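You operate a simulated robot arm through the tools that you are given. There is no shell and no other tool. Be economical: measure what you need, move in short steps, check, and stop when the job is done.

Carry out the task below with a simulated two-armed robot. There is one attempt and no reset: what you move stays moved.

JOB
Pick up the metal post with one hand, pass it to the other hand and put it on the 200 m and over shelf. Fetch the water pack from the slat belt behind the gate and stand it on the slat belt before the curve. Fetch the lemon bottle from the slat belt before the curve and stand it on the steel shelf by the grey post. Put the Long flap folder from the slat belt before the curve on the top of the blue table. Take the yellow card bundle and leave it on the top of the steel table. Put the orange suction cup on the slat belt before the curve away on the bench top. Open the bench cupboard door. Any order will do. Set down upright: water pack, lemon bottle, flap folder, orange suction cup.

The check looks at the end state, three seconds after you hand in, the way a careful person would. Anything else that was tipped, shoved, dropped, spilled or broken makes it a failure.

ROBOT AND FRAMES
Two 7-joint arms with two-finger parallel grippers on one trunk, on a base that drives. Base frame: it is fixed to the floor where the robot stands at the start and does not move with it; the origin is under the middle of the robot, x ahead of it, y to its left, z up; the surface under the hand at the start is at about z = 85. Units: cm, degrees, N and s.
The left shoulder is at the start at [2, 11.3, 122.2], the right one opposite. With the tool pointing down near the work surface each hand reaches from about 22 to 60 cm from the robot's upright axis, wherever it stands, measured 20 degrees to its own side. Places, roughly: 200 m and over shelf [340, 20, 100]; bench cupboard door [90, -20, 50]; bench top [60, 60, 80]; flap folder [-800, 75, 125]; lemon bottle [-800, 75, 125]; metal post [50, 0, 100]; orange suction cup (5x5x5 cm) [-830, 60, 110]; slat belt before the curve [-800, 70, 110]; steel shelf by the grey post [-1160, 380, 90]; top of the blue table [-670, -240, 110]; top of the steel table [-730, -260, 90]; water pack [-675, -125, 125]; yellow card bundle [-825, 75, 100]. Payload 1.57 kg a hand.
The tool frame of a hand sits at the grasp point between the pads (the TCP): z along the fingers, y along the line on which they close. The tips reach 3 cm beyond it. The gripper opens to 8 cm. The fingers are 1.7 cm wide and 1.2 cm thick; the gripper's body (4 by 8.2 cm) begins 8 cm behind the TCP.
Orientation is that of the tool frame in the base frame, as a unit quaternion [w, x, y, z]. With the fingers straight down and closing along the base's y, the tool's x points along the base's -x, its y along +y and its z along -z.

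CONTROLS
- The arms move only by the tool jog_arm. It takes "left_targets", "right_targets" or both (then of equal length, played together; a hand with none holds still); each is a list of rows, each a list of 7 numbers: the shift along the base's x, y, z in cm, then the turn, a rotation vector about the base's x, y, z in degrees, then the closure, from 0 (fully open) to 1 (shut). In form: [[x, y, z, rx, ry, rz, hand], ...]. A call has 1 to 10 rows; each row shifts and turns the commanded pose from where the row before left it. Rows are played at 5 a second. More than 5 cm and 8.6 degrees between two rows, or a gripper value outside its range, and nothing of the call is played. Where a pose cannot be reached the arm comes as near as it can. A force on the tool above 40 N (or 10 N above the force at the start of the call, whichever is more), or a blocked arm, ends the call early, and 0.2 s more pass. Each finger travels about 4.5 cm/s and halts on what it meets, pressing with about 28 N; the grip force reading is that of the motor and also rises with nothing between the fingers. The clock runs only during rows and for 0.2 s after the last one: add rows that do not move to give the fingers time. It gives the time, the measured TCP pose, the force on the tool (base axes), the opening and the grip force at its end, in the units of the frame above (readings bear some noise), with the torque about the TCP (base axes, N m) and any sound that the robot's microphone picked up.
- Cameras (640 x 400 px; columns grow to the right, rows downward): "scene" is now at [8.2, -2.32, 135.21]; the picture's right is [-0.26, -0.96, 0.00], its down [-0.60, 0.16, -0.79] and it looks along [0.76, -0.21, -0.62] (base axes); focal length 247 px, centre (320, 200). "left" rides on the left gripper at [7.2, 0.7, -12.2] in its tool frame; the picture's right is [-0.09, 1.00, 0.00], its down [-0.84, -0.08, -0.54] and it looks along [-0.54, -0.05, 0.84] (tool axes); focal length 238 px, centre (320, 200). "right" rides on the right gripper at [7.2, -0.7, -12.2] in its tool frame; the picture's right is [0.09, 1.00, 0.00], its down [-0.84, 0.08, -0.54] and it looks along [-0.54, 0.05, 0.84] (tool axes); focal length 238 px, centre (320, 200).
- capture(camera): a new picture of that camera. The clock stands still meanwhile.
- raise_lower(by): slides the trunk up (or, below 0, down) by that many cm; the arms and the scene camera ride with it, the base frame stays. It gives what a move gives, with no picture.
- steer(legs): drives the robot by 1 to 6 legs, each [ahead, left, turn to the left] in cm, cm and degrees, along the robot's own axes; the way and the turn of a leg run together, so that a leg with both is an arc; at most 150 cm and 180 degrees a leg. The arms and the cameras ride along, it lands a little off, and it stops where it bumps. It gives what a move gives.
- pan_tilt(pan, tilt): turns the head with the scene camera to pan (to the left, within 80 degrees either way) and tilt (down, from -29 to 69), counted from straight ahead of the robot. It gives what a move gives.
- point_at(camera, pixels): for up to 12 pixels [column, row] of the newest picture of that camera ("zoom" is the newest enlarged one), the place [x, y, z] in the base frame of the surface seen there, good to about 0.2 cm, but the place of the scene camera against the robot may be out by one fixed shift of up to 2.5 cm in any direction. The clock stands still meanwhile.
- inspect(camera, box): a new picture of the part [left, top, right, bottom] of that camera's present view, enlarged. The clock stands still meanwhile.
- sign_off(): hands the job in; it is judged then, once.

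Go step by step. Measure first, check grasps and placings, and put right what went wrong. The budget is 138 turns and 172 pictures, counting those below and the enlarged ones. Unless the task says otherwise, let go and move clear before handing in, and close with one line.

The tools are called after "Emit:" by a JSON object that holds its "op" and its "data". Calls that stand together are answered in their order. jog_arm: Moves the arms, as the interface text tells. Its arguments: {"type":"object","properties":{"left_targets":{"type":"array"},"right_targets":{"type":"array"}},"required":[]} The other tools are called the same way: raise_lower (by) slides the trunk up or down; steer (legs) drives the base; pan_tilt (pan, tilt) turns the head that bears the scene camera; capture (camera) takes a picture; point_at (camera, pixels) gives the place of the surface under pixels of a picture; inspect (camera, box) takes an enlarged picture of a part of a camera's view; sign_off () hands the job in.

At the start:

```text
t: 0.0
left_tool_pos: [45.64, 22.73, 109.8]
left_tcp_rot: [0.001, 0.0, 1.0, 0.0]
left_force: [-0.3, -0.2, 0.3]
left_ft_torque: [-0.01, -0.01, 0.01]
left_opening: 7.98
left_gripper_force: 0.0
right_tool_pos: [42.73, -17.52, 107.56]
right_tcp_rot: [0.0, 0.0, 1.0, 0.0]
right_force: [0.7, -0.3, -0.7]
right_ft_torque: [0.0, -0.03, -0.01]
right_opening: 8.0
right_gripper_force: 0.0
trunk travel left (down, up): [-27.5, 29.5]
robot x, y, heading: [-0.07, -0.06, 0.0]
head pan, tilt: [-15.2, 38.3]
```

scene: 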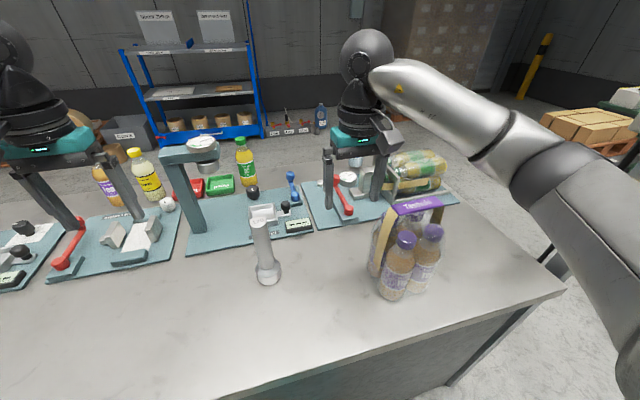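
right: 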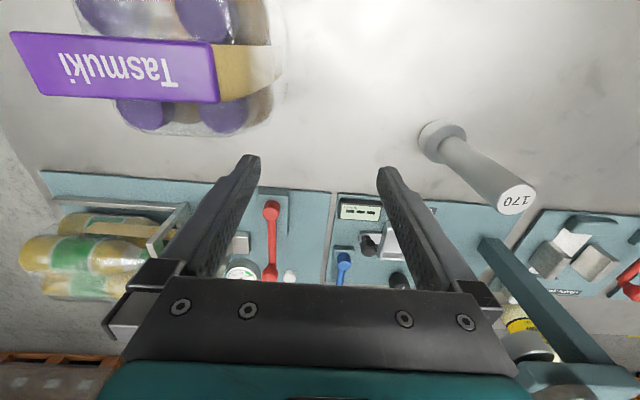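
left: 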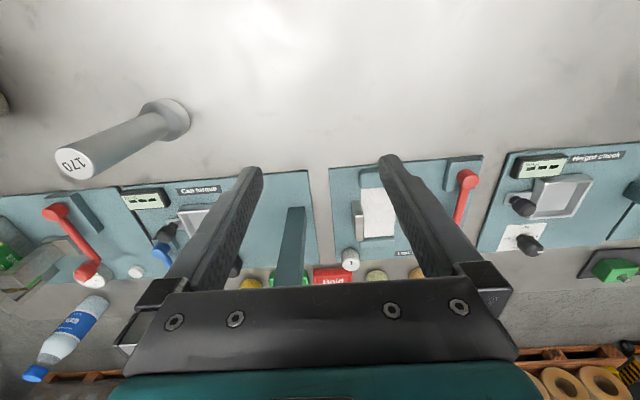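

The post stands at about pixel (265,255) in the scene view with its top marked 170. I measure it first and take a closer look at the rack.

Emit:
{"op": "point_at", "data": {"camera": "scene", "pixels": [[260, 221], [265, 240], [267, 280], [160, 25], [215, 25], [190, 45], [190, 95], [190, 135], [405, 205], [20, 350]]}}

Emit:
{"op": "point_at", "data": {"camera": "right", "pixels": [[516, 200], [480, 170], [445, 130], [430, 160], [100, 60]]}}

Emit:
{"op": "inspect", "data": {"camera": "scene", "box": [110, 0, 270, 150]}}

Emit:
{"op": "point_at", "data": {"camera": "left", "pixels": [[73, 163], [120, 140], [165, 115]]}}

```text
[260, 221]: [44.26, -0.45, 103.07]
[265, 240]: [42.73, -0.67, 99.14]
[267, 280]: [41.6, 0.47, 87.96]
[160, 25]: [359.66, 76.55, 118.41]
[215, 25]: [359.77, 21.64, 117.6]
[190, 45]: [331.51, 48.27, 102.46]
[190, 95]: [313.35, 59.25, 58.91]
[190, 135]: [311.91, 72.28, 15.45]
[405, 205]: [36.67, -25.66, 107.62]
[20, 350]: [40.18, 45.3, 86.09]
```

```text
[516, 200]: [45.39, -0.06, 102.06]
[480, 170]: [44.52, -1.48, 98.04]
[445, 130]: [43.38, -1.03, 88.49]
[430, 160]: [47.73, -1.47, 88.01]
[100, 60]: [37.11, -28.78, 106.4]
```

```text
2.67 times, centred on (190, 75) of scene
```

zoom: 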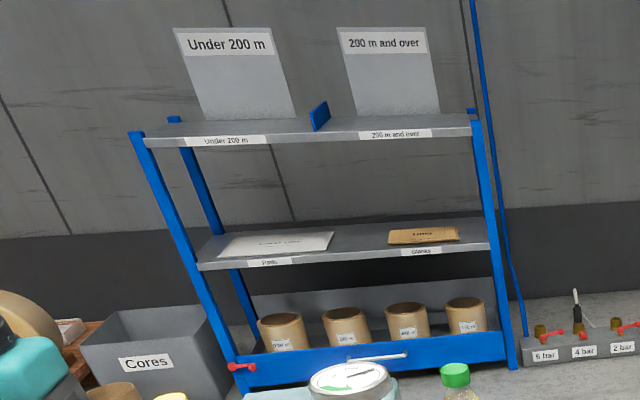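

```text
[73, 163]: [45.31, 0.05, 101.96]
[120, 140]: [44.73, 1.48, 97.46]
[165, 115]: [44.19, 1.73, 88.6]
```

By the hand cameras the post axis is at about (45.3, 0), with its top at z=102 and about 3 cm thick. I bring the right hand in tilted 45° to grip it low, so the left hand can take it from above.

Emit:
{"op": "jog_arm", "data": {"right_targets": [[-1.5, 2.9, 0, 0, -7.5, 0, 0], [-1.5, 2.9, 0, 0, -7.5, 0, 0], [-1.5, 2.9, -1, 0, -7.5, 0, 0], [-1.5, 2.9, -1, 0, -7.5, 0, 0], [-1.5, 2.9, -1, 0, -7.5, 0, 0], [-0.5, 3.0, -1, 0, -7.5, 0, 0], [0, 0, 0, 0, 0, 0, 0]]}}

Emit:
{"op": "capture", "data": {"camera": "right"}}

Emit:
{"op": "capture", "data": {"camera": "scene"}}

```text
t: 1.6
left_tool_pos: [45.58, 22.68, 109.88]
left_tcp_rot: [0.001, 0.0, 1.0, -0.001]
left_force: [0.3, -0.7, 0.3]
left_ft_torque: [-0.02, 0.01, -0.04]
left_opening: 8.02
left_gripper_force: 0.0
right_tool_pos: [34.68, -0.15, 103.53]
right_tcp_rot: [0.383, -0.001, 0.924, 0.001]
right_force: [0.8, 0.2, 0.0]
right_ft_torque: [0.01, 0.01, 0.02]
right_opening: 8.0
right_gripper_force: 0.1
trunk travel left (down, up): [-27.5, 29.5]
robot x, y, heading: [-0.36, 0.11, 0.1]
head pan, tilt: [-15.2, 38.3]
```

```text
167 pictures are left
```

right: 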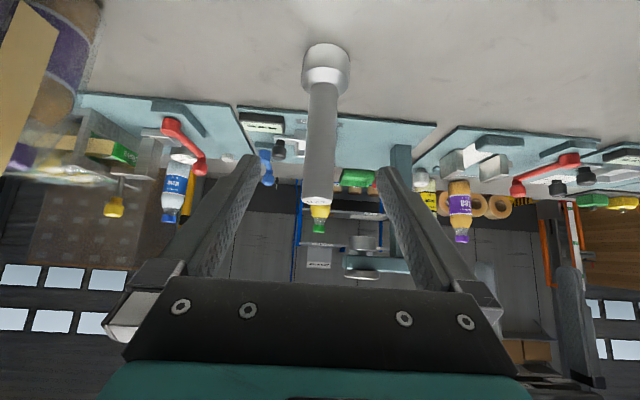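

```text
166 pictures are left
```

scene: 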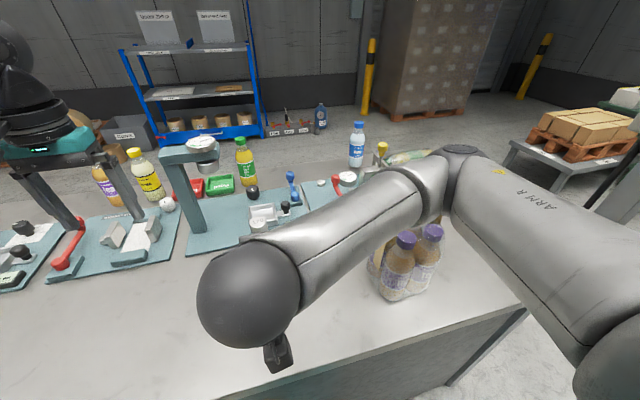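

The forearm crosses over the drinks pack near (400,200). Before I lower, I measure how much clearance it has.

Emit:
{"op": "point_at", "data": {"camera": "scene", "pixels": [[370, 205], [420, 190], [330, 220], [460, 160], [385, 240], [405, 240], [433, 232], [405, 285], [440, 200]]}}

Emit:
{"op": "point_at", "data": {"camera": "right", "pixels": [[318, 190], [306, 130], [335, 130], [325, 60]]}}

Emit:
{"op": "capture", "data": {"camera": "left"}}

```text
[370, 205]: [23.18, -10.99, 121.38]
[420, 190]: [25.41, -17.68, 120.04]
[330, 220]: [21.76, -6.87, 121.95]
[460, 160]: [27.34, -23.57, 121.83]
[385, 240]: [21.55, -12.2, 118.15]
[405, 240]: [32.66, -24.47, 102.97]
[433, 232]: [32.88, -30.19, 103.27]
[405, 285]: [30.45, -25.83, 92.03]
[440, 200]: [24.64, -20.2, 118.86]
```

```text
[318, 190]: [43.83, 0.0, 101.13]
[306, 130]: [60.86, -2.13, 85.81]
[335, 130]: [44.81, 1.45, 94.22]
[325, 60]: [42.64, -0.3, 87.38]
```

```text
165 pictures are left
```

left: 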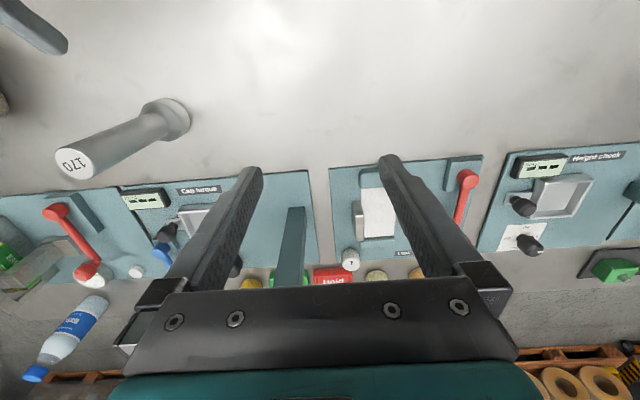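

The forearm's underside would come close to the pack at (33,-25,103). I swap roles: the right hand withdraws and the left hand makes the low tilted grip, since its side is free.

Emit:
{"op": "jog_arm", "data": {"right_targets": [[0.5, -3.0, 2, 0, 7.5, 0, 0], [1.5, -3, 2, 0, 7.5, 0, 0], [1.5, -3, 2, 0, 7.5, 0, 0], [1.5, -3, 2, 0, 7.5, 0, 0], [1, -3, 2, 0, 7.5, 0, 0], [1, -2, 2, 0, 7.5, 0, 0], [0, 0, 0, 0, 0, 0, 0], [0, 0, 0, 0, 0, 0, 0], [0, 0, 0, 0, 0, 0, 0]], "left_targets": [[0, 0, 0, 0, 0, 0, 0], [0, 0, 0, 0, 0, 0, 0], [-1.5, 0, 0, 0, -7.5, 0, 0], [-1.5, -4.5, 0, 0, -7.5, 0, 0], [-1.5, -4.5, -1, 0, -7.5, 0, 0], [-2.5, -4.5, -1, 0, -7.5, 0, 0], [-2.5, -4.6, -2, 0, -7.5, 0, 0], [-1.5, -4.6, -2, 0, -7.5, 0, 0], [0, 0, 0, 0, 0, 0, 0]]}}

Emit:
{"op": "capture", "data": {"camera": "left"}}

Emit:
{"op": "capture", "data": {"camera": "scene"}}

```text
refused: row 6 steps farther than a row can; nothing moved
```

```text
164 pictures are left
```

left: 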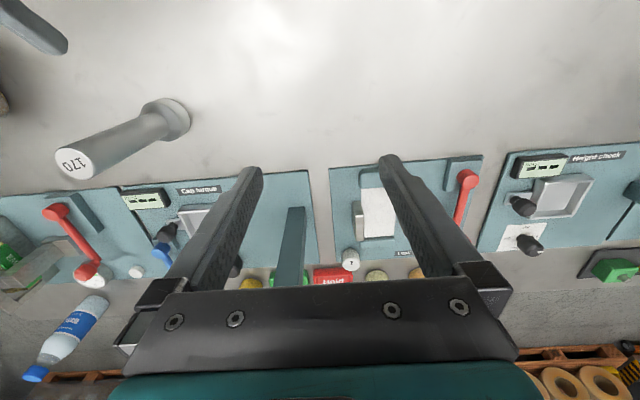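

```text
163 pictures are left
```

scene: 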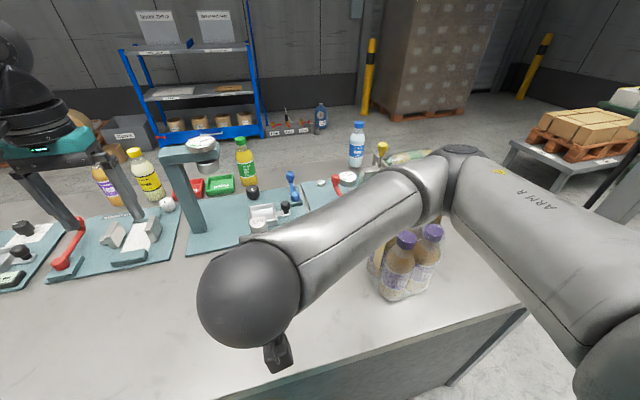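

One row was a bit too long, so nothing moved. I repeat the swap with shorter steps.

Emit:
{"op": "jog_arm", "data": {"right_targets": [[0.5, -3.0, 2, 0, 7.5, 0, 0], [1.5, -3, 2, 0, 7.5, 0, 0], [1.5, -3, 2, 0, 7.5, 0, 0], [1.5, -3, 2, 0, 7.5, 0, 0], [1, -3, 2, 0, 7.5, 0, 0], [1, -2, 2, 0, 7.5, 0, 0], [0, 0, 0, 0, 0, 0, 0], [0, 0, 0, 0, 0, 0, 0], [0, 0, 0, 0, 0, 0, 0]], "left_targets": [[0, 0, 0, 0, 0, 0, 0], [0, 0, 0, 0, 0, 0, 0], [-1.5, -2, -0.5, 0, -7.5, 0, 0], [-1.5, -3.5, -0.5, 0, -7.5, 0, 0], [-1.5, -3.5, -1, 0, -7.5, 0, 0], [-2.5, -3.5, -1, 0, -7.5, 0, 0], [-2, -3.5, -1.5, 0, -7.5, 0, 0], [-1.5, -3.5, -1.5, 0, -7.5, 0, 0], [0, -3.2, 0, 0, 0, 0, 0]]}}

Emit:
{"op": "capture", "data": {"camera": "left"}}

Emit:
{"op": "capture", "data": {"camera": "scene"}}

```text
t: 3.6
left_tool_pos: [35.14, -0.07, 103.95]
left_tcp_rot: [0.384, -0.001, 0.923, 0.001]
left_force: [0.0, -0.8, 0.9]
left_ft_torque: [-0.01, -0.01, 0.01]
left_opening: 8.0
left_gripper_force: 0.0
right_tool_pos: [41.73, -16.99, 115.52]
right_tcp_rot: [0.0, 0.0, 1.0, 0.0]
right_force: [1.0, 0.1, -0.8]
right_ft_torque: [0.02, 0.03, 0.04]
right_opening: 7.98
right_gripper_force: 0.0
trunk travel left (down, up): [-27.5, 29.5]
robot x, y, heading: [-0.01, -0.17, -0.1]
head pan, tilt: [-15.2, 38.3]
```

```text
162 pictures are left
```

left: 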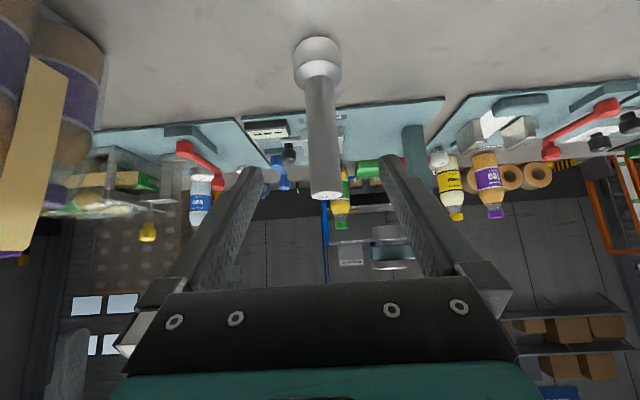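

```text
161 pictures are left
```

scene: 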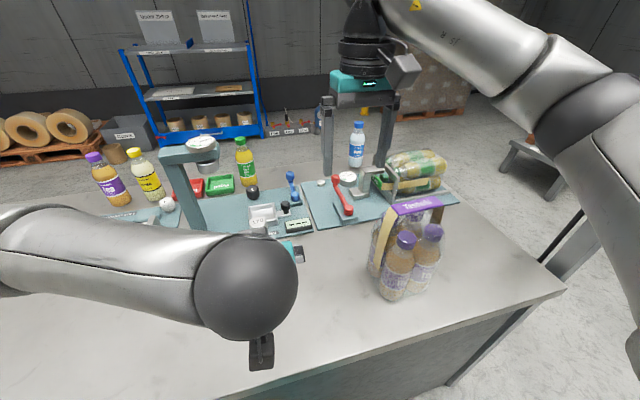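

The post is centred between the left fingers, around (320,130). I move along the fingers to the grip point and close.

Emit:
{"op": "jog_arm", "data": {"left_targets": [[2.5, 0, -2.85, 0, 0, 0, 0], [2.5, 0, -2.85, 0, 0, 0, 0], [2.6, 0, -2.85, 0, 0, 0, 0], [2.6, 0, -2.85, 0, 0, 0, 0], [0, 0, 0, 0, 0, 0, 0], [0, 0, 0, 0, 0, 0, 0.5], [0, 0, 0, 0, 0, 0, 1], [0, 0, 0, 0, 0, 0, 1], [0, 0, 0, 0, 0, 0, 1], [0, 0, 0, 0, 0, 0, 1]]}}

Emit:
{"op": "capture", "data": {"camera": "left"}}

```text
t: 5.8
left_tool_pos: [45.37, -0.02, 92.53]
left_tcp_rot: [0.383, 0.0, 0.924, 0.0]
left_force: [0.7, -1.2, -0.5]
left_ft_torque: [-0.03, -0.11, -0.01]
left_opening: 3.2
left_gripper_force: 27.9
right_tool_pos: [41.9, -16.9, 115.52]
right_tcp_rot: [0.0, 0.0, 1.0, 0.0]
right_force: [0.8, 0.9, -1.2]
right_ft_torque: [0.02, 0.0, -0.04]
right_opening: 7.99
right_gripper_force: 0.1
trunk travel left (down, up): [-27.5, 29.5]
robot x, y, heading: [0.2, -0.23, 0.4]
head pan, tilt: [-15.2, 38.3]
```

```text
160 pictures are left
```

left: 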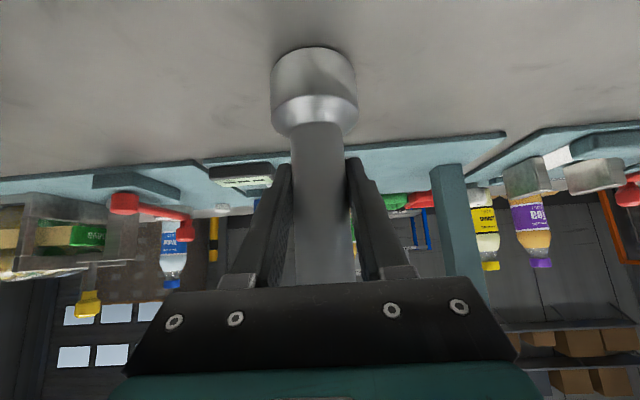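

The post is gripped with a 3.2 cm opening and 28 N. I lift it 14 cm while the right hand rises and yaws 30°.

Emit:
{"op": "jog_arm", "data": {"left_targets": [[0, 0, 2, 0, 0, 0, 1], [0, 0, 3, 0, 0, 0, 1], [0, 0, 3, 0, 0, 0, 1], [0, 0, 3, 0, 0, 0, 1], [0, 0, 3, 0, 0, 0, 1], [0, 0, 0, 0, 0, 0, 1], [0, 0, 0, 0, 0, 0, 1]], "right_targets": [[0, 0, 2, 0, 0, 7.5, 0], [0, 0, 2, 0, 0, 7.5, 0], [0, 0, 2, 0, 0, 7.5, 0.1], [0, 0, 2, 0, 0, 7.5, 0.2], [0, 0, 1.5, 0, 0, 0, 0.25], [0, 0, 0, 0, 0, 0, 0.25], [0, 0, 0, 0, 0, 0, 0.25]]}}

Emit:
{"op": "capture", "data": {"camera": "right"}}

```text
t: 7.4
left_tool_pos: [45.47, -0.03, 106.45]
left_tcp_rot: [0.382, 0.0, 0.924, 0.0]
left_force: [-0.9, -0.3, -4.9]
left_ft_torque: [-0.02, -0.01, 0.0]
left_opening: 3.22
left_gripper_force: 28.4
right_tool_pos: [41.88, -16.96, 125.03]
right_tcp_rot: [0.0, -0.259, 0.966, 0.0]
right_force: [-0.1, 0.6, -0.4]
right_ft_torque: [0.02, 0.03, -0.03]
right_opening: 5.98
right_gripper_force: 0.0
trunk travel left (down, up): [-27.5, 29.5]
robot x, y, heading: [-0.21, 0.1, 0.3]
head pan, tilt: [-15.2, 38.3]
```

```text
159 pictures are left
```

right: 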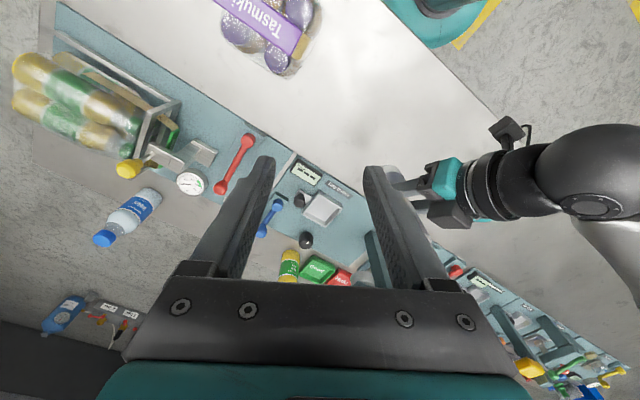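

The post is lifted. I bring the right hand over the post and partway down, then check alignment.

Emit:
{"op": "jog_arm", "data": {"right_targets": [[0.7, 3.4, 0, 0, 0, 0, 0.25], [0.7, 3.4, 0, 0, 0, 0, 0.25], [0.7, 3.4, 0, 0, 0, 0, 0.25], [0.7, 3.4, 0, 0, 0, 0, 0.25], [0.7, 3.4, 0, 0, 0, 0, 0.25], [0, 0, -2, 0, 0, 0, 0.25], [0, 0, -1, 0, 0, 0, 0.25], [0, 0, 0, 0, 0, 0, 0.25]]}}

Emit:
{"op": "capture", "data": {"camera": "right"}}

Emit:
{"op": "capture", "data": {"camera": "scene"}}

```text
t: 9.2
left_tool_pos: [45.36, -0.04, 106.29]
left_tcp_rot: [0.382, -0.001, 0.924, 0.0]
left_force: [0.6, -0.5, -3.1]
left_ft_torque: [-0.02, -0.06, -0.01]
left_opening: 3.21
left_gripper_force: 27.6
right_tool_pos: [45.28, -0.14, 121.85]
right_tcp_rot: [0.0, -0.259, 0.966, 0.0]
right_force: [0.4, -0.5, -0.4]
right_ft_torque: [-0.04, 0.01, -0.01]
right_opening: 6.02
right_gripper_force: 0.0
trunk travel left (down, up): [-27.5, 29.5]
robot x, y, heading: [-0.25, -0.23, 0.0]
head pan, tilt: [-15.2, 38.3]
```

```text
158 pictures are left
```

right: 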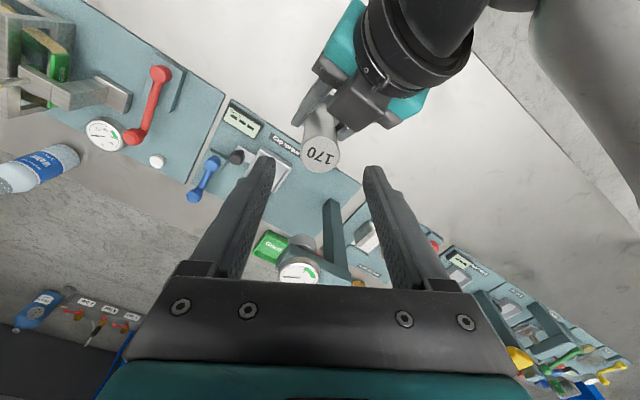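

```text
157 pictures are left
```

scene: 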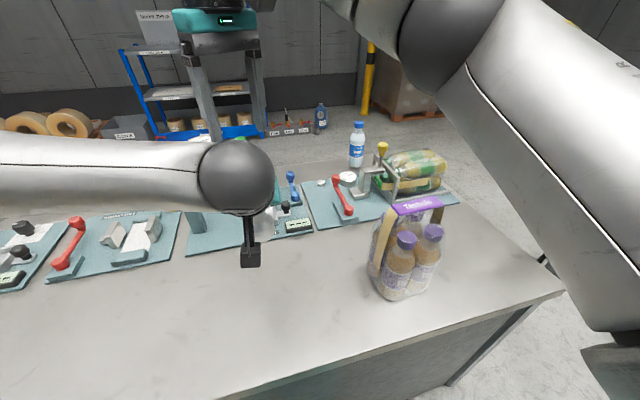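

The post top (320,155) sits between the right fingers. I go down 8 cm and close the right hand on it.

Emit:
{"op": "jog_arm", "data": {"right_targets": [[0, 0.1, -2, 0, 0, 0, 0.25], [0, 0, -2, 0, 0, 0, 0.25], [0, 0, -2, 0, 0, 0, 0.25], [0, 0, -2, 0, 0, 0, 0.25], [0, 0, 0, 0, 0, 0, 0.25], [0, 0, 0, 0, 0, 0, 0.7], [0, 0, 0, 0, 0, 0, 1], [0, 0, 0, 0, 0, 0, 1], [0, 0, 0, 0, 0, 0, 1]]}}

Emit:
{"op": "capture", "data": {"camera": "right"}}

```text
t: 11.2
left_tool_pos: [45.32, -0.07, 106.37]
left_tcp_rot: [0.383, 0.001, 0.924, -0.001]
left_force: [3.6, -3.0, -3.4]
left_ft_torque: [0.19, 0.36, -0.14]
left_opening: 3.16
left_gripper_force: 27.8
right_tool_pos: [45.5, -0.07, 113.75]
right_tcp_rot: [0.0, -0.26, 0.966, 0.0]
right_force: [-3.3, 3.1, -0.1]
right_ft_torque: [0.08, -0.11, 0.11]
right_opening: 3.22
right_gripper_force: 27.8
trunk travel left (down, up): [-27.5, 29.5]
robot x, y, heading: [0.02, 0.22, -0.0]
head pan, tilt: [-15.2, 38.3]
```

```text
156 pictures are left
```

right: 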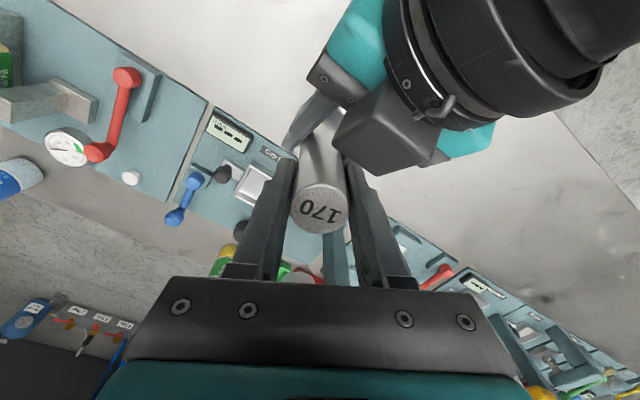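

Both hands hold the post. I open the left and draw it back, then fold it to its side.

Emit:
{"op": "jog_arm", "data": {"left_targets": [[0, 0, 0, 0, 0, 0, 0.5], [0, 0, 0, 0, 0, 0, 0], [0, 0, 0, 0, 0, 0, 0], [-1.5, 0, 0.5, 0, 0, 0, 0], [-2, 0, 0.5, 0, 0, 0, 0], [-2.5, 0, 1, 0, 0, 0, 0], [-2, 4, 1, 0, 4, 0, 0], [0, 4, 1, 0, 8, 0, 0], [0, 4, 1, 0, 8, 0, 0], [0, 4, 1, 0, 8, 0, 0]]}}

Emit:
{"op": "jog_arm", "data": {"left_targets": [[0, 4, 1, 0, 8, 0, 0], [0, 3, 1, 0, 8, 0, 0], [0, 2, 1, 0, 1, 0, 0], [0, 0, 0, 0, 0, 0, 0]], "right_targets": [[-3, 0, 2, 0, 0, 0, 1], [-3, 0, 3, 0, 0, 0, 1], [-3, -2, 3, 0, 0, 0, 1], [0, -2, 3, 0, 0, 0, 1]]}}

Emit:
{"op": "pan_tilt", "data": {"pan": 0, "tilt": 25}}

Emit:
{"op": "capture", "data": {"camera": "scene"}}

Emit:
{"op": "capture", "data": {"camera": "right"}}

```text
t: 13.4
left_tool_pos: [37.09, 16.31, 112.73]
left_tcp_rot: [0.148, 0.001, 0.989, -0.001]
left_force: [0.3, 0.1, 0.7]
left_ft_torque: [-0.04, -0.01, 0.01]
left_opening: 7.99
left_gripper_force: 0.1
right_tool_pos: [45.43, -0.03, 113.87]
right_tcp_rot: [0.0, -0.259, 0.966, 0.0]
right_force: [0.1, 0.1, -0.3]
right_ft_torque: [0.02, -0.02, 0.0]
right_opening: 3.24
right_gripper_force: 28.4
trunk travel left (down, up): [-27.5, 29.5]
robot x, y, heading: [-0.25, 0.38, -0.2]
head pan, tilt: [-15.2, 38.3]
```

```text
t: 14.4
left_tool_pos: [37.38, 25.0, 115.51]
left_tcp_rot: [0.0, 0.0, 1.0, 0.001]
left_force: [0.2, 0.5, -0.7]
left_ft_torque: [-0.01, -0.02, -0.01]
left_opening: 8.0
left_gripper_force: 0.1
right_tool_pos: [36.26, -3.83, 124.98]
right_tcp_rot: [0.0, -0.259, 0.966, 0.0]
right_force: [-0.1, -0.2, -4.3]
right_ft_torque: [-0.01, 0.02, 0.02]
right_opening: 3.22
right_gripper_force: 27.9
trunk travel left (down, up): [-27.5, 29.5]
robot x, y, heading: [0.11, 0.19, 0.0]
head pan, tilt: [-15.2, 38.3]
```

```text
t: 15.2
left_tool_pos: [37.28, 25.04, 115.51]
left_tcp_rot: [-0.001, 0.001, 1.0, 0.0]
left_force: [-0.6, -0.6, -0.6]
left_ft_torque: [-0.01, 0.02, -0.01]
left_opening: 7.99
left_gripper_force: 0.0
right_tool_pos: [36.36, -3.75, 124.97]
right_tcp_rot: [0.0, -0.259, 0.966, 0.0]
right_force: [-0.8, 0.5, -3.5]
right_ft_torque: [0.01, -0.03, -0.01]
right_opening: 3.2
right_gripper_force: 27.5
trunk travel left (down, up): [-27.5, 29.5]
robot x, y, heading: [-0.06, -0.13, -0.2]
head pan, tilt: [0.0, 25.0]
```

```text
155 pictures are left
```

scene: 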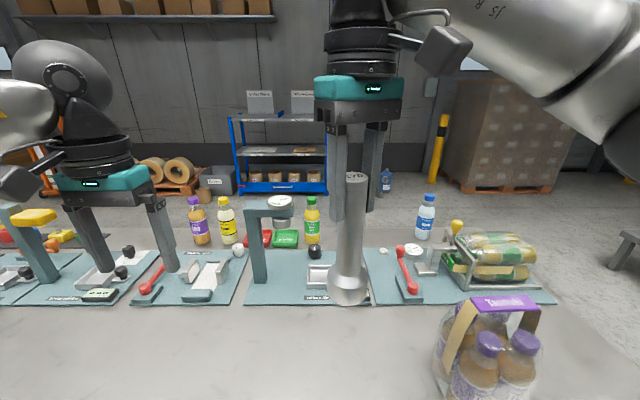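

```text
154 pictures are left
```

right: 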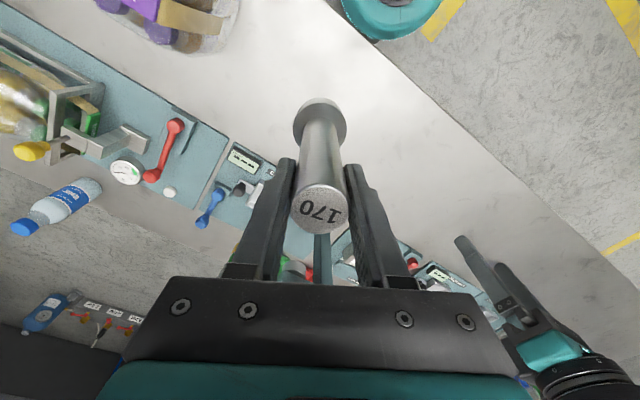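

The handover is done: the post hangs upright in the right hand. Now I survey the route and the bench edges to the right and left.

Emit:
{"op": "steer", "data": {"legs": [[-45, 0, 0]]}}

Emit:
{"op": "pan_tilt", "data": {"pan": -45, "tilt": 25}}

Emit:
{"op": "capture", "data": {"camera": "scene"}}

Emit:
{"op": "pan_tilt", "data": {"pan": 45, "tilt": 25}}

Emit:
{"op": "capture", "data": {"camera": "scene"}}

Emit:
{"op": "pan_tilt", "data": {"pan": 0, "tilt": 25}}

Emit:
{"op": "capture", "data": {"camera": "scene"}}

```text
t: 17.9
left_tool_pos: [-7.65, 25.08, 115.48]
left_tcp_rot: [0.001, 0.0, 1.0, 0.0]
left_force: [-0.1, 0.0, -0.1]
left_ft_torque: [-0.01, 0.01, -0.02]
left_opening: 7.99
left_gripper_force: 0.0
right_tool_pos: [-8.96, -3.8, 125.06]
right_tcp_rot: [0.0, -0.26, 0.966, 0.0]
right_force: [-0.8, 0.1, -4.1]
right_ft_torque: [0.02, -0.02, -0.02]
right_opening: 3.19
right_gripper_force: 28.2
trunk travel left (down, up): [-27.5, 29.5]
robot x, y, heading: [-45.19, -0.06, 0.2]
head pan, tilt: [0.0, 25.0]
```

```text
t: 19.0
left_tool_pos: [-7.66, 25.06, 115.43]
left_tcp_rot: [-0.001, -0.001, 1.0, 0.0]
left_force: [-0.4, 0.5, 1.4]
left_ft_torque: [0.02, 0.01, -0.03]
left_opening: 8.01
left_gripper_force: 0.0
right_tool_pos: [-8.7, -3.88, 125.08]
right_tcp_rot: [0.0, -0.259, 0.966, 0.0]
right_force: [0.1, -0.1, -3.8]
right_ft_torque: [0.0, 0.0, 0.03]
right_opening: 3.19
right_gripper_force: 28.0
trunk travel left (down, up): [-27.5, 29.5]
robot x, y, heading: [-44.88, 0.36, 0.1]
head pan, tilt: [-45.0, 25.0]
```

```text
153 pictures are left
```

scene: 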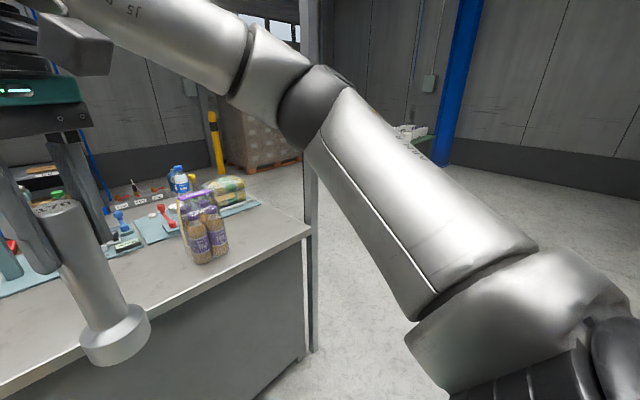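

```text
t: 20.7
left_tool_pos: [-7.65, 25.0, 115.47]
left_tcp_rot: [0.0, -0.001, 1.0, 0.0]
left_force: [-0.6, 0.1, -0.4]
left_ft_torque: [0.02, 0.02, 0.01]
left_opening: 8.03
left_gripper_force: 0.1
right_tool_pos: [-8.77, -3.78, 125.03]
right_tcp_rot: [0.0, -0.26, 0.966, 0.0]
right_force: [-0.3, -0.2, -4.0]
right_ft_torque: [-0.01, 0.0, 0.03]
right_opening: 3.19
right_gripper_force: 27.7
trunk travel left (down, up): [-27.5, 29.5]
robot x, y, heading: [-45.01, 0.04, -0.0]
head pan, tilt: [45.0, 25.0]
```

```text
152 pictures are left
```

scene: 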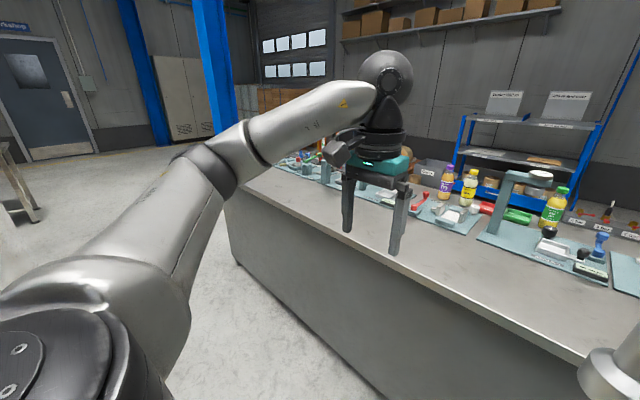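

```text
t: 21.8
left_tool_pos: [-7.7, 24.95, 115.56]
left_tcp_rot: [0.001, -0.001, 1.0, 0.0]
left_force: [0.3, -0.1, -0.5]
left_ft_torque: [0.02, -0.04, 0.01]
left_opening: 8.02
left_gripper_force: 0.0
right_tool_pos: [-8.7, -3.84, 124.94]
right_tcp_rot: [0.0, -0.259, 0.966, -0.001]
right_force: [0.1, -0.4, -4.0]
right_ft_torque: [0.01, 0.0, 0.01]
right_opening: 3.16
right_gripper_force: 28.1
trunk travel left (down, up): [-27.5, 29.5]
robot x, y, heading: [-45.0, 0.03, 0.1]
head pan, tilt: [0.0, 25.0]
```

```text
151 pictures are left
```

scene: 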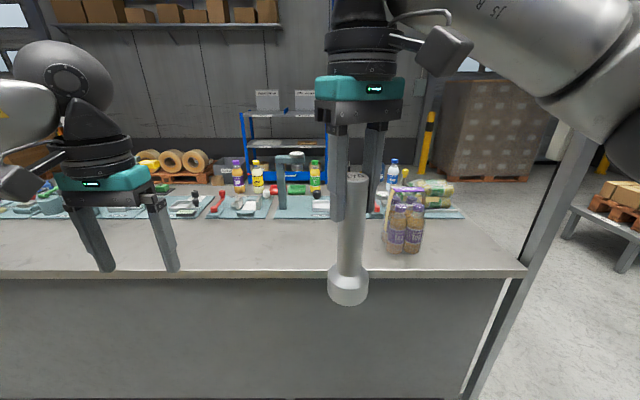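

The bench ends on the right at about (525,268), with a frame upright beside it near (555,240). I measure these to plan the way round.

Emit:
{"op": "point_at", "data": {"camera": "scene", "pixels": [[525, 268], [100, 262], [462, 210], [560, 200], [490, 360], [600, 215], [430, 180], [570, 300], [520, 330], [285, 110], [410, 240]]}}

Emit:
{"op": "inspect", "data": {"camera": "scene", "box": [400, 100, 640, 400]}}

```text
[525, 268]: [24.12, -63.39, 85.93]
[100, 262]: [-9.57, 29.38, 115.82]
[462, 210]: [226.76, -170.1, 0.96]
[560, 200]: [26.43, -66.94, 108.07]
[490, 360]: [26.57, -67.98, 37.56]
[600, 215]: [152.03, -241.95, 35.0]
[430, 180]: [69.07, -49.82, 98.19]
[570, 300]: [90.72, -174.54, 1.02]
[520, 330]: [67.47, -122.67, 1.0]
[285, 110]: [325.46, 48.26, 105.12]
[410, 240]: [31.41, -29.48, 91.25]
```

```text
1.33 times, centred on (520, 250) of scene
```

zoom: 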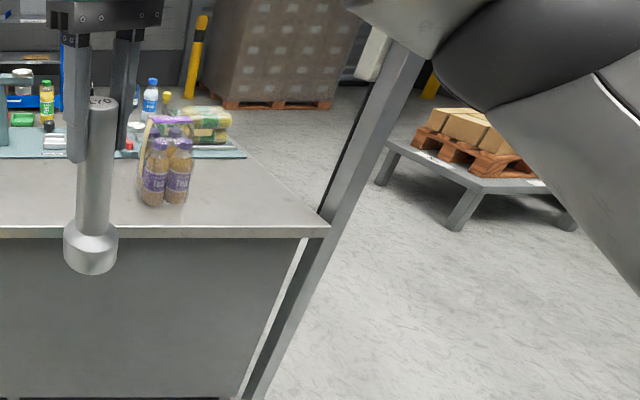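

The bench's near edge is x≈25, its right end y≈-65, with an upright at (27,-67). I check the floor to the right before strafing.

Emit:
{"op": "pan_tilt", "data": {"pan": -80, "tilt": 15}}

Emit:
{"op": "capture", "data": {"camera": "scene"}}

Emit:
{"op": "inspect", "data": {"camera": "left", "box": [0, 0, 640, 400]}}

```text
t: 23.3
left_tool_pos: [-7.57, 25.02, 115.54]
left_tcp_rot: [0.001, -0.001, 1.0, 0.0]
left_force: [0.0, 0.2, 0.2]
left_ft_torque: [0.0, 0.01, 0.04]
left_opening: 7.99
left_gripper_force: 0.1
right_tool_pos: [-8.7, -3.97, 125.0]
right_tcp_rot: [0.0, -0.259, 0.966, 0.001]
right_force: [0.1, -0.6, -3.5]
right_ft_torque: [0.02, -0.01, 0.0]
right_opening: 3.17
right_gripper_force: 28.2
trunk travel left (down, up): [-27.5, 29.5]
robot x, y, heading: [-44.5, -0.15, 0.3]
head pan, tilt: [-80.0, 15.0]
```

```text
149 pictures are left
```

scene: 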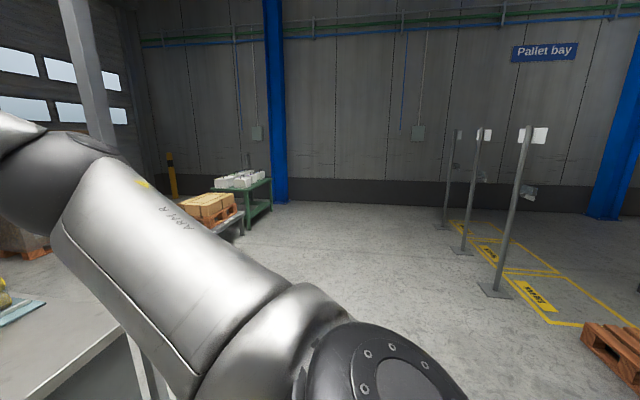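

```text
1.00 times, centred on (320, 200) of left (not enlarged: the box is as wide or as high as the picture)
```

zoom: 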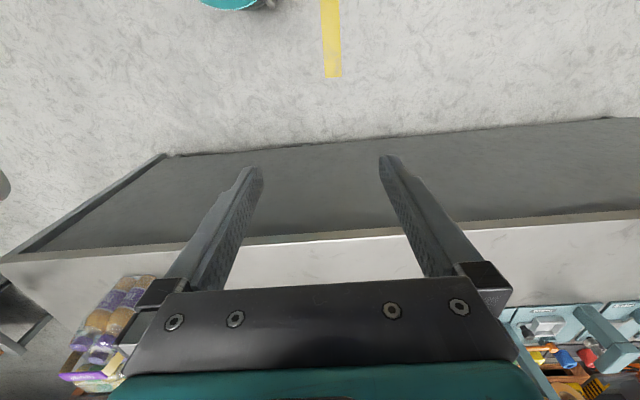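

The floor to the right is clear. I strafe right to y≈-130 and look ahead.

Emit:
{"op": "steer", "data": {"legs": [[0, -128, 0]]}}

Emit:
{"op": "pan_tilt", "data": {"pan": 0, "tilt": 25}}

Emit:
{"op": "capture", "data": {"camera": "scene"}}

```text
t: 29.8
left_tool_pos: [-7.23, -103.88, 115.61]
left_tcp_rot: [0.0, -0.005, 1.0, 0.0]
left_force: [0.3, -0.3, -0.1]
left_ft_torque: [0.02, 0.02, -0.03]
left_opening: 7.99
left_gripper_force: 0.1
right_tool_pos: [-8.23, -132.74, 124.91]
right_tcp_rot: [0.0, -0.263, 0.965, 0.0]
right_force: [-1.0, -0.1, -3.9]
right_ft_torque: [0.02, 0.02, 0.02]
right_opening: 3.18
right_gripper_force: 28.2
trunk travel left (down, up): [-27.5, 29.5]
robot x, y, heading: [-44.77, -128.91, 0.4]
head pan, tilt: [-80.0, 15.0]
```

```text
t: 31.3
left_tool_pos: [-7.24, -103.69, 115.52]
left_tcp_rot: [0.001, -0.005, 1.0, 0.0]
left_force: [-1.1, 0.0, -0.1]
left_ft_torque: [0.0, -0.01, -0.01]
left_opening: 8.05
left_gripper_force: 0.0
right_tool_pos: [-8.06, -132.63, 124.88]
right_tcp_rot: [0.0, -0.263, 0.965, 0.0]
right_force: [-0.3, 0.0, -4.2]
right_ft_torque: [-0.01, -0.01, 0.04]
right_opening: 3.2
right_gripper_force: 28.1
trunk travel left (down, up): [-27.5, 29.5]
robot x, y, heading: [-44.16, -129.11, 0.3]
head pan, tilt: [0.0, 25.0]
```

```text
147 pictures are left
```

scene: 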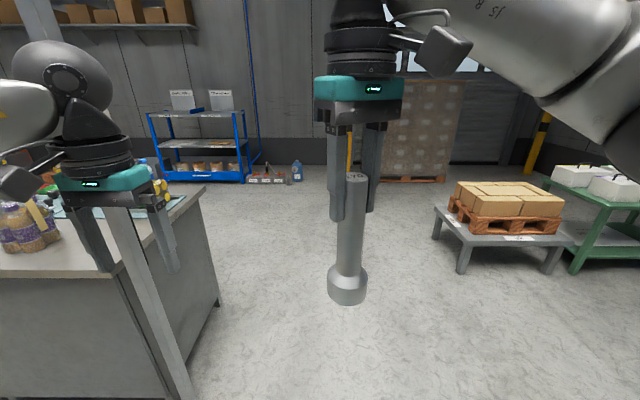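

Emit:
{"op": "point_at", "data": {"camera": "scene", "pixels": [[437, 205], [436, 237], [465, 270], [205, 188], [219, 300], [290, 184], [240, 182], [215, 118], [235, 112], [395, 180]]}}

Emit:
{"op": "inspect", "data": {"camera": "scene", "box": [140, 80, 320, 192]}}

```text
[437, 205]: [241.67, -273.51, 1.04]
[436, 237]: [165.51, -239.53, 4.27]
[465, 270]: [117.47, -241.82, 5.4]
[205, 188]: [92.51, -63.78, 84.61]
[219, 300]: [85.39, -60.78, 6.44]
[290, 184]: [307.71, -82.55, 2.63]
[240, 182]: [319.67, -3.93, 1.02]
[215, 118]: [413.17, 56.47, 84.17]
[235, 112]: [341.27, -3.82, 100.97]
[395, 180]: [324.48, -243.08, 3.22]
```

```text
3.56 times, centred on (230, 136) of scene
```

zoom: 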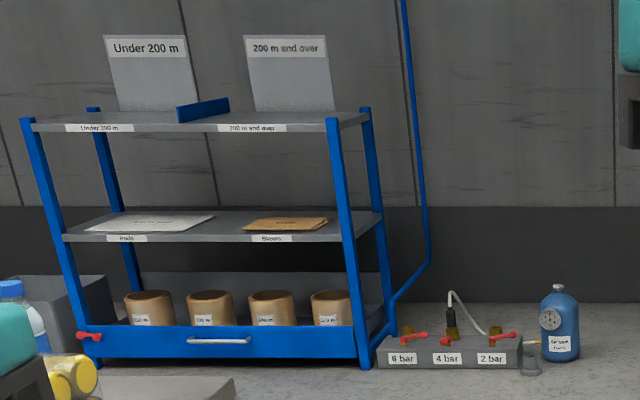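

The way ahead is clear between the bench end (y≈-65) and the low pallet table (y≈-240). I drive past the bench, then strafe left toward the rack.

Emit:
{"op": "steer", "data": {"legs": [[40, -16, 0], [110, 0, 0], [100, 0, 0], [0, 145, 0]]}}

Emit:
{"op": "pan_tilt", "data": {"pan": 0, "tilt": 25}}

Emit:
{"op": "capture", "data": {"camera": "scene"}}

```text
t: 50.8
left_tool_pos: [244.5, 23.42, 115.44]
left_tcp_rot: [0.001, 0.004, 1.0, 0.0]
left_force: [-0.1, 0.4, -0.8]
left_ft_torque: [0.0, -0.03, -0.02]
left_opening: 8.01
left_gripper_force: 0.1
right_tool_pos: [243.1, -5.5, 124.95]
right_tcp_rot: [0.0, -0.254, 0.967, -0.001]
right_force: [-0.4, 0.8, -3.7]
right_ft_torque: [-0.02, -0.01, -0.02]
right_opening: 3.17
right_gripper_force: 27.6
trunk travel left (down, up): [-27.5, 29.5]
robot x, y, heading: [207.09, -1.4, -0.6]
head pan, tilt: [0.0, 25.0]
```

```text
t: 51.4
left_tool_pos: [244.67, 23.16, 115.58]
left_tcp_rot: [0.0, 0.005, 1.0, 0.0]
left_force: [0.3, -0.2, -0.2]
left_ft_torque: [0.01, 0.02, 0.02]
left_opening: 8.01
left_gripper_force: 0.1
right_tool_pos: [243.22, -5.63, 124.96]
right_tcp_rot: [-0.001, -0.254, 0.967, 0.0]
right_force: [-0.6, -0.6, -3.9]
right_ft_torque: [-0.02, 0.0, 0.0]
right_opening: 3.16
right_gripper_force: 27.6
trunk travel left (down, up): [-27.5, 29.5]
robot x, y, heading: [207.11, -1.27, -0.2]
head pan, tilt: [0.0, 25.0]
```

```text
145 pictures are left
```

scene: 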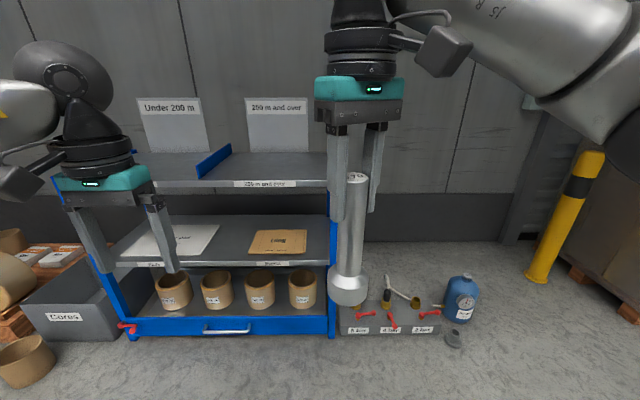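

Emit:
{"op": "point_at", "data": {"camera": "scene", "pixels": [[280, 182], [322, 182], [240, 182], [265, 168], [300, 168], [232, 155], [200, 175], [275, 150], [232, 330], [345, 330], [440, 330], [25, 355], [80, 340]]}}

```text
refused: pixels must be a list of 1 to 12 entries
```

Emit:
{"op": "point_at", "data": {"camera": "scene", "pixels": [[280, 182], [322, 182], [240, 182], [265, 168], [300, 168], [232, 155], [200, 175], [275, 150], [232, 330], [345, 330], [440, 330], [25, 355]]}}

```text
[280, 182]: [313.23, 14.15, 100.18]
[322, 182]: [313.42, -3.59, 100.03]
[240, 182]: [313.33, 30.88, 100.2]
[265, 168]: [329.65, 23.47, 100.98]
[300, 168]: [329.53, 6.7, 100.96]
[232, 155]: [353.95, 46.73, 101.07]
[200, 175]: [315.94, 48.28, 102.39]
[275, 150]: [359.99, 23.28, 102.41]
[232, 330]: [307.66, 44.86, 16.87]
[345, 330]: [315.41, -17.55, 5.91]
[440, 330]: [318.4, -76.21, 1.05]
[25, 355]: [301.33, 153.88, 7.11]
```

The upper shelf on the "200 m and over" side spans y≈0–45, x≈314–358, with its surface at about z=100. I drive to within reach.

Emit:
{"op": "steer", "data": {"legs": [[35, 29, 0], [29, 0, 0]]}}

Emit:
{"op": "jog_arm", "data": {"right_targets": [[3.5, -1, 0, 0, 0, 0, 1], [3.5, -1, 0, 0, 0, 0, 1], [3.5, -1, 0, 0, 0, 0, 1], [3.5, -1, 0, 0, 0, 0, 1], [3.5, 0, 0, 0, 0, 0, 1], [2, 0, 0, 0, 0, 0, 1], [0, 0, 0, 0, 0, 0, 1]]}}

Emit:
{"op": "capture", "data": {"camera": "right"}}

Emit:
{"op": "capture", "data": {"camera": "scene"}}

```text
t: 55.7
left_tool_pos: [309.26, 51.73, 115.5]
left_tcp_rot: [0.0, 0.005, 1.0, 0.001]
left_force: [1.0, -0.8, -0.2]
left_ft_torque: [0.01, -0.04, -0.04]
left_opening: 8.02
left_gripper_force: 0.1
right_tool_pos: [307.8, 22.86, 124.98]
right_tcp_rot: [-0.001, -0.254, 0.967, -0.001]
right_force: [-0.1, 0.2, -3.8]
right_ft_torque: [0.06, 0.04, 0.02]
right_opening: 3.17
right_gripper_force: 27.4
trunk travel left (down, up): [-27.5, 29.5]
robot x, y, heading: [271.47, 27.48, -0.6]
head pan, tilt: [0.0, 25.0]
```

```text
t: 57.3
left_tool_pos: [309.23, 51.65, 115.43]
left_tcp_rot: [0.0, 0.005, 1.0, 0.0]
left_force: [0.4, -0.2, 0.1]
left_ft_torque: [0.01, 0.02, -0.02]
left_opening: 7.99
left_gripper_force: 0.0
right_tool_pos: [321.76, 19.21, 123.04]
right_tcp_rot: [0.0, -0.254, 0.967, 0.0]
right_force: [0.2, -0.6, -3.6]
right_ft_torque: [-0.01, -0.01, 0.0]
right_opening: 3.16
right_gripper_force: 27.9
right hand out of reach, approached as far as the arm can: row 4, 5, 6
trunk travel left (down, up): [-27.5, 29.5]
robot x, y, heading: [271.51, 27.3, -0.5]
head pan, tilt: [0.0, 25.0]
```

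```text
144 pictures are left
```

right: 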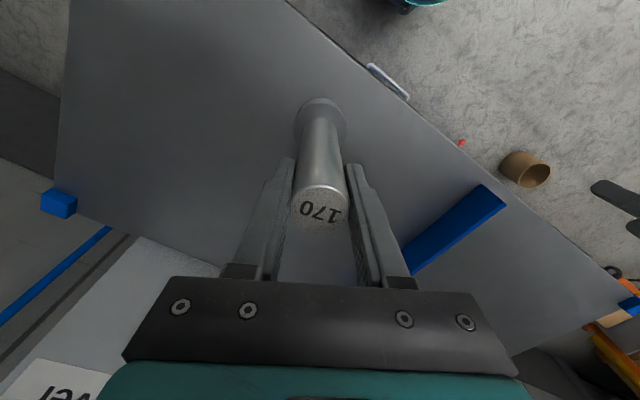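

```text
143 pictures are left
```

scene: 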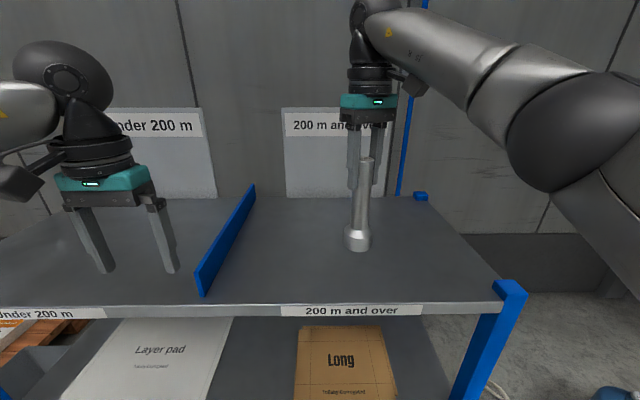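

The post is over the right shelf section, at x≈322, y≈19. I lower it toward the surface.

Emit:
{"op": "jog_arm", "data": {"right_targets": [[0, 0, -2, 0, 0, 0, 1], [0, 0, -2, 0, 0, 0, 1], [0, 0, -2, 0, 0, 0, 1], [0, 0, -1.5, 0, 0, 0, 1], [0, 0, 0, 0, 0, 0, 1], [0, 0, 0, 0, 0, 0, 1]]}}

Emit:
{"op": "capture", "data": {"camera": "scene"}}

```text
t: 58.7
left_tool_pos: [309.17, 51.74, 115.47]
left_tcp_rot: [0.0, 0.005, 1.0, 0.0]
left_force: [0.4, 0.5, 0.2]
left_ft_torque: [0.0, -0.02, 0.01]
left_opening: 8.0
left_gripper_force: 0.0
right_tool_pos: [321.82, 19.27, 115.72]
right_tcp_rot: [0.0, -0.254, 0.967, 0.0]
right_force: [-0.6, -0.1, -4.7]
right_ft_torque: [0.0, -0.03, 0.01]
right_opening: 3.2
right_gripper_force: 28.0
trunk travel left (down, up): [-27.5, 29.5]
robot x, y, heading: [271.63, 27.13, -0.7]
head pan, tilt: [0.0, 25.0]
```

```text
142 pictures are left
```

scene: 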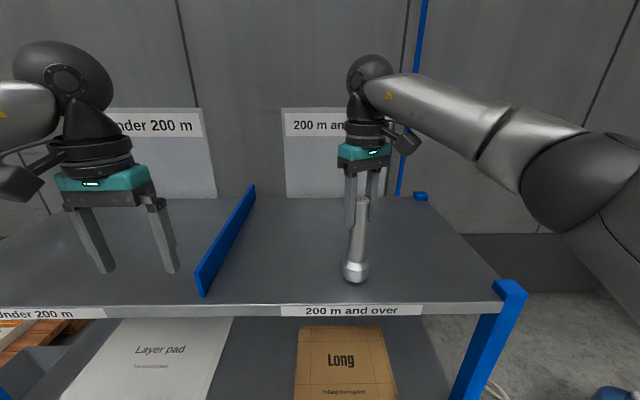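

It now hangs about 1 cm above the shelf. I shift it 4 cm deeper and lower gently until it touches.

Emit:
{"op": "jog_arm", "data": {"right_targets": [[2, 0, 0, 0, 0, 0, 1], [2, 0, 0, 0, 0, 0, 1], [0, 0, -0.4, 0, 0, 0, 1], [0, 0, -0.3, 0, 0, 0, 1], [0, 0, -0.3, 0, 0, 0, 1], [0, 0, -0.2, 0, 0, 0, 1], [0, 0, 0, 0, 0, 0, 1]]}}

```text
t: 60.3
left_tool_pos: [309.11, 51.65, 115.57]
left_tcp_rot: [0.001, 0.005, 1.0, 0.0]
left_force: [-0.9, 0.3, 0.4]
left_ft_torque: [-0.02, 0.0, 0.01]
left_opening: 7.99
left_gripper_force: 0.1
right_tool_pos: [323.59, 19.28, 114.8]
right_tcp_rot: [0.005, -0.253, 0.967, 0.001]
right_force: [4.4, -2.2, 26.2]
right_ft_torque: [0.09, -0.01, -0.01]
right_opening: 3.05
right_gripper_force: 28.1
right hand out of reach, approached as far as the arm can: row 2
trunk travel left (down, up): [-27.5, 29.5]
robot x, y, heading: [271.79, 27.32, -0.6]
head pan, tilt: [0.0, 25.0]
```

It is in contact (26 N upward). I relieve slightly, open, and rise clear.

Emit:
{"op": "jog_arm", "data": {"right_targets": [[0, 0, 0.2, 0, 0, 0, 1], [0, 0, 0, 0, 0, 0, 0.7], [0, 0, 0, 0, 0, 0, 0.4], [0, 0, 0, 0, 0, 0, 0], [0, 0, 0, 0, 0, 0, 0], [0, 0, 0, 0, 0, 0, 0], [0, 0, 3, 0, 0, 0, 0], [-1, 0, 4, 0, 0, 0, 0], [-2, 0, 4, 0, 0, 0, 0], [-4, -1, 2, 0, 0, 0, 0]]}}

Emit:
{"op": "capture", "data": {"camera": "scene"}}

```text
t: 62.5
left_tool_pos: [309.01, 51.6, 115.57]
left_tcp_rot: [0.001, 0.006, 1.0, 0.0]
left_force: [0.1, -0.2, 1.2]
left_ft_torque: [0.0, 0.01, 0.03]
left_opening: 8.03
left_gripper_force: 0.0
right_tool_pos: [316.36, 18.49, 126.81]
right_tcp_rot: [0.001, -0.253, 0.967, -0.001]
right_force: [-0.1, 0.2, -0.7]
right_ft_torque: [0.0, -0.02, -0.03]
right_opening: 8.02
right_gripper_force: 0.1
right hand out of reach, approached as far as the arm can: row 7
trunk travel left (down, up): [-27.5, 29.5]
robot x, y, heading: [271.53, 27.11, -0.6]
head pan, tilt: [0.0, 25.0]
```

```text
141 pictures are left
```

scene: 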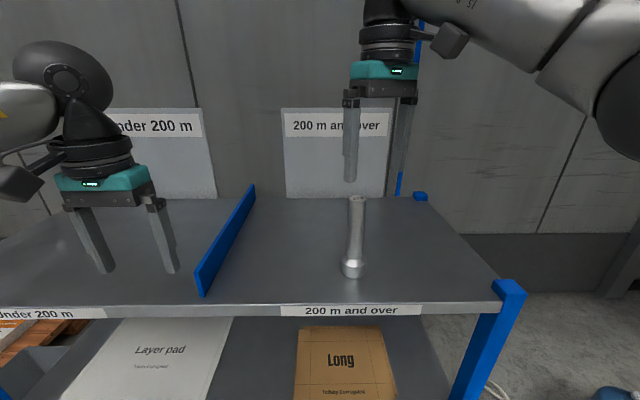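

The post stands on the correct side. Next is the cupboard door: I back off, turn round and look at the bench's far side.

Emit:
{"op": "steer", "data": {"legs": [[-75, 0, 0], [0, 0, 180]]}}

Emit:
{"op": "pan_tilt", "data": {"pan": 0, "tilt": 30}}

Emit:
{"op": "capture", "data": {"camera": "scene"}}

```text
t: 74.0
left_tool_pos: [160.25, 1.1, 115.55]
left_tcp_rot: [0.0, 1.0, 0.016, -0.001]
left_force: [0.1, -0.1, -0.2]
left_ft_torque: [0.01, -0.05, 0.02]
left_opening: 7.98
left_gripper_force: 0.1
right_tool_pos: [151.39, 33.93, 126.88]
right_tcp_rot: [0.0, 0.962, 0.274, 0.0]
right_force: [0.6, 0.7, -0.2]
right_ft_torque: [0.02, -0.01, 0.0]
right_opening: 8.01
right_gripper_force: 0.0
trunk travel left (down, up): [-27.5, 29.5]
robot x, y, heading: [196.92, 27.39, -178.2]
head pan, tilt: [0.0, 25.0]
```

```text
t: 74.6
left_tool_pos: [160.1, 1.11, 115.59]
left_tcp_rot: [0.0, 1.0, 0.016, -0.001]
left_force: [-0.2, 0.1, -0.5]
left_ft_torque: [0.02, 0.01, 0.01]
left_opening: 8.02
left_gripper_force: 0.1
right_tool_pos: [151.27, 34.02, 126.83]
right_tcp_rot: [0.001, 0.962, 0.274, 0.0]
right_force: [-0.5, 0.3, -0.4]
right_ft_torque: [-0.01, 0.0, 0.01]
right_opening: 8.01
right_gripper_force: 0.0
trunk travel left (down, up): [-27.5, 29.5]
robot x, y, heading: [196.6, 27.42, -178.0]
head pan, tilt: [0.0, 30.0]
```

```text
140 pictures are left
```

scene: 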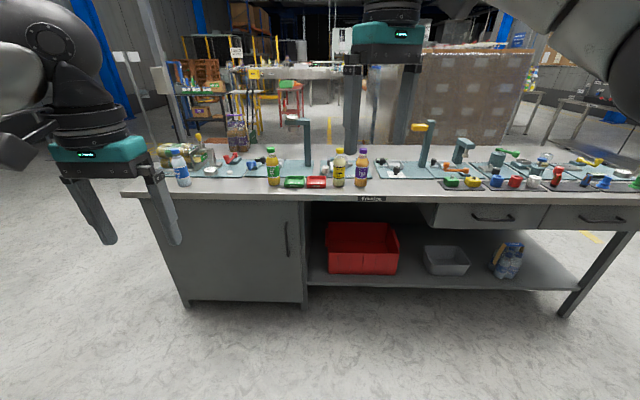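

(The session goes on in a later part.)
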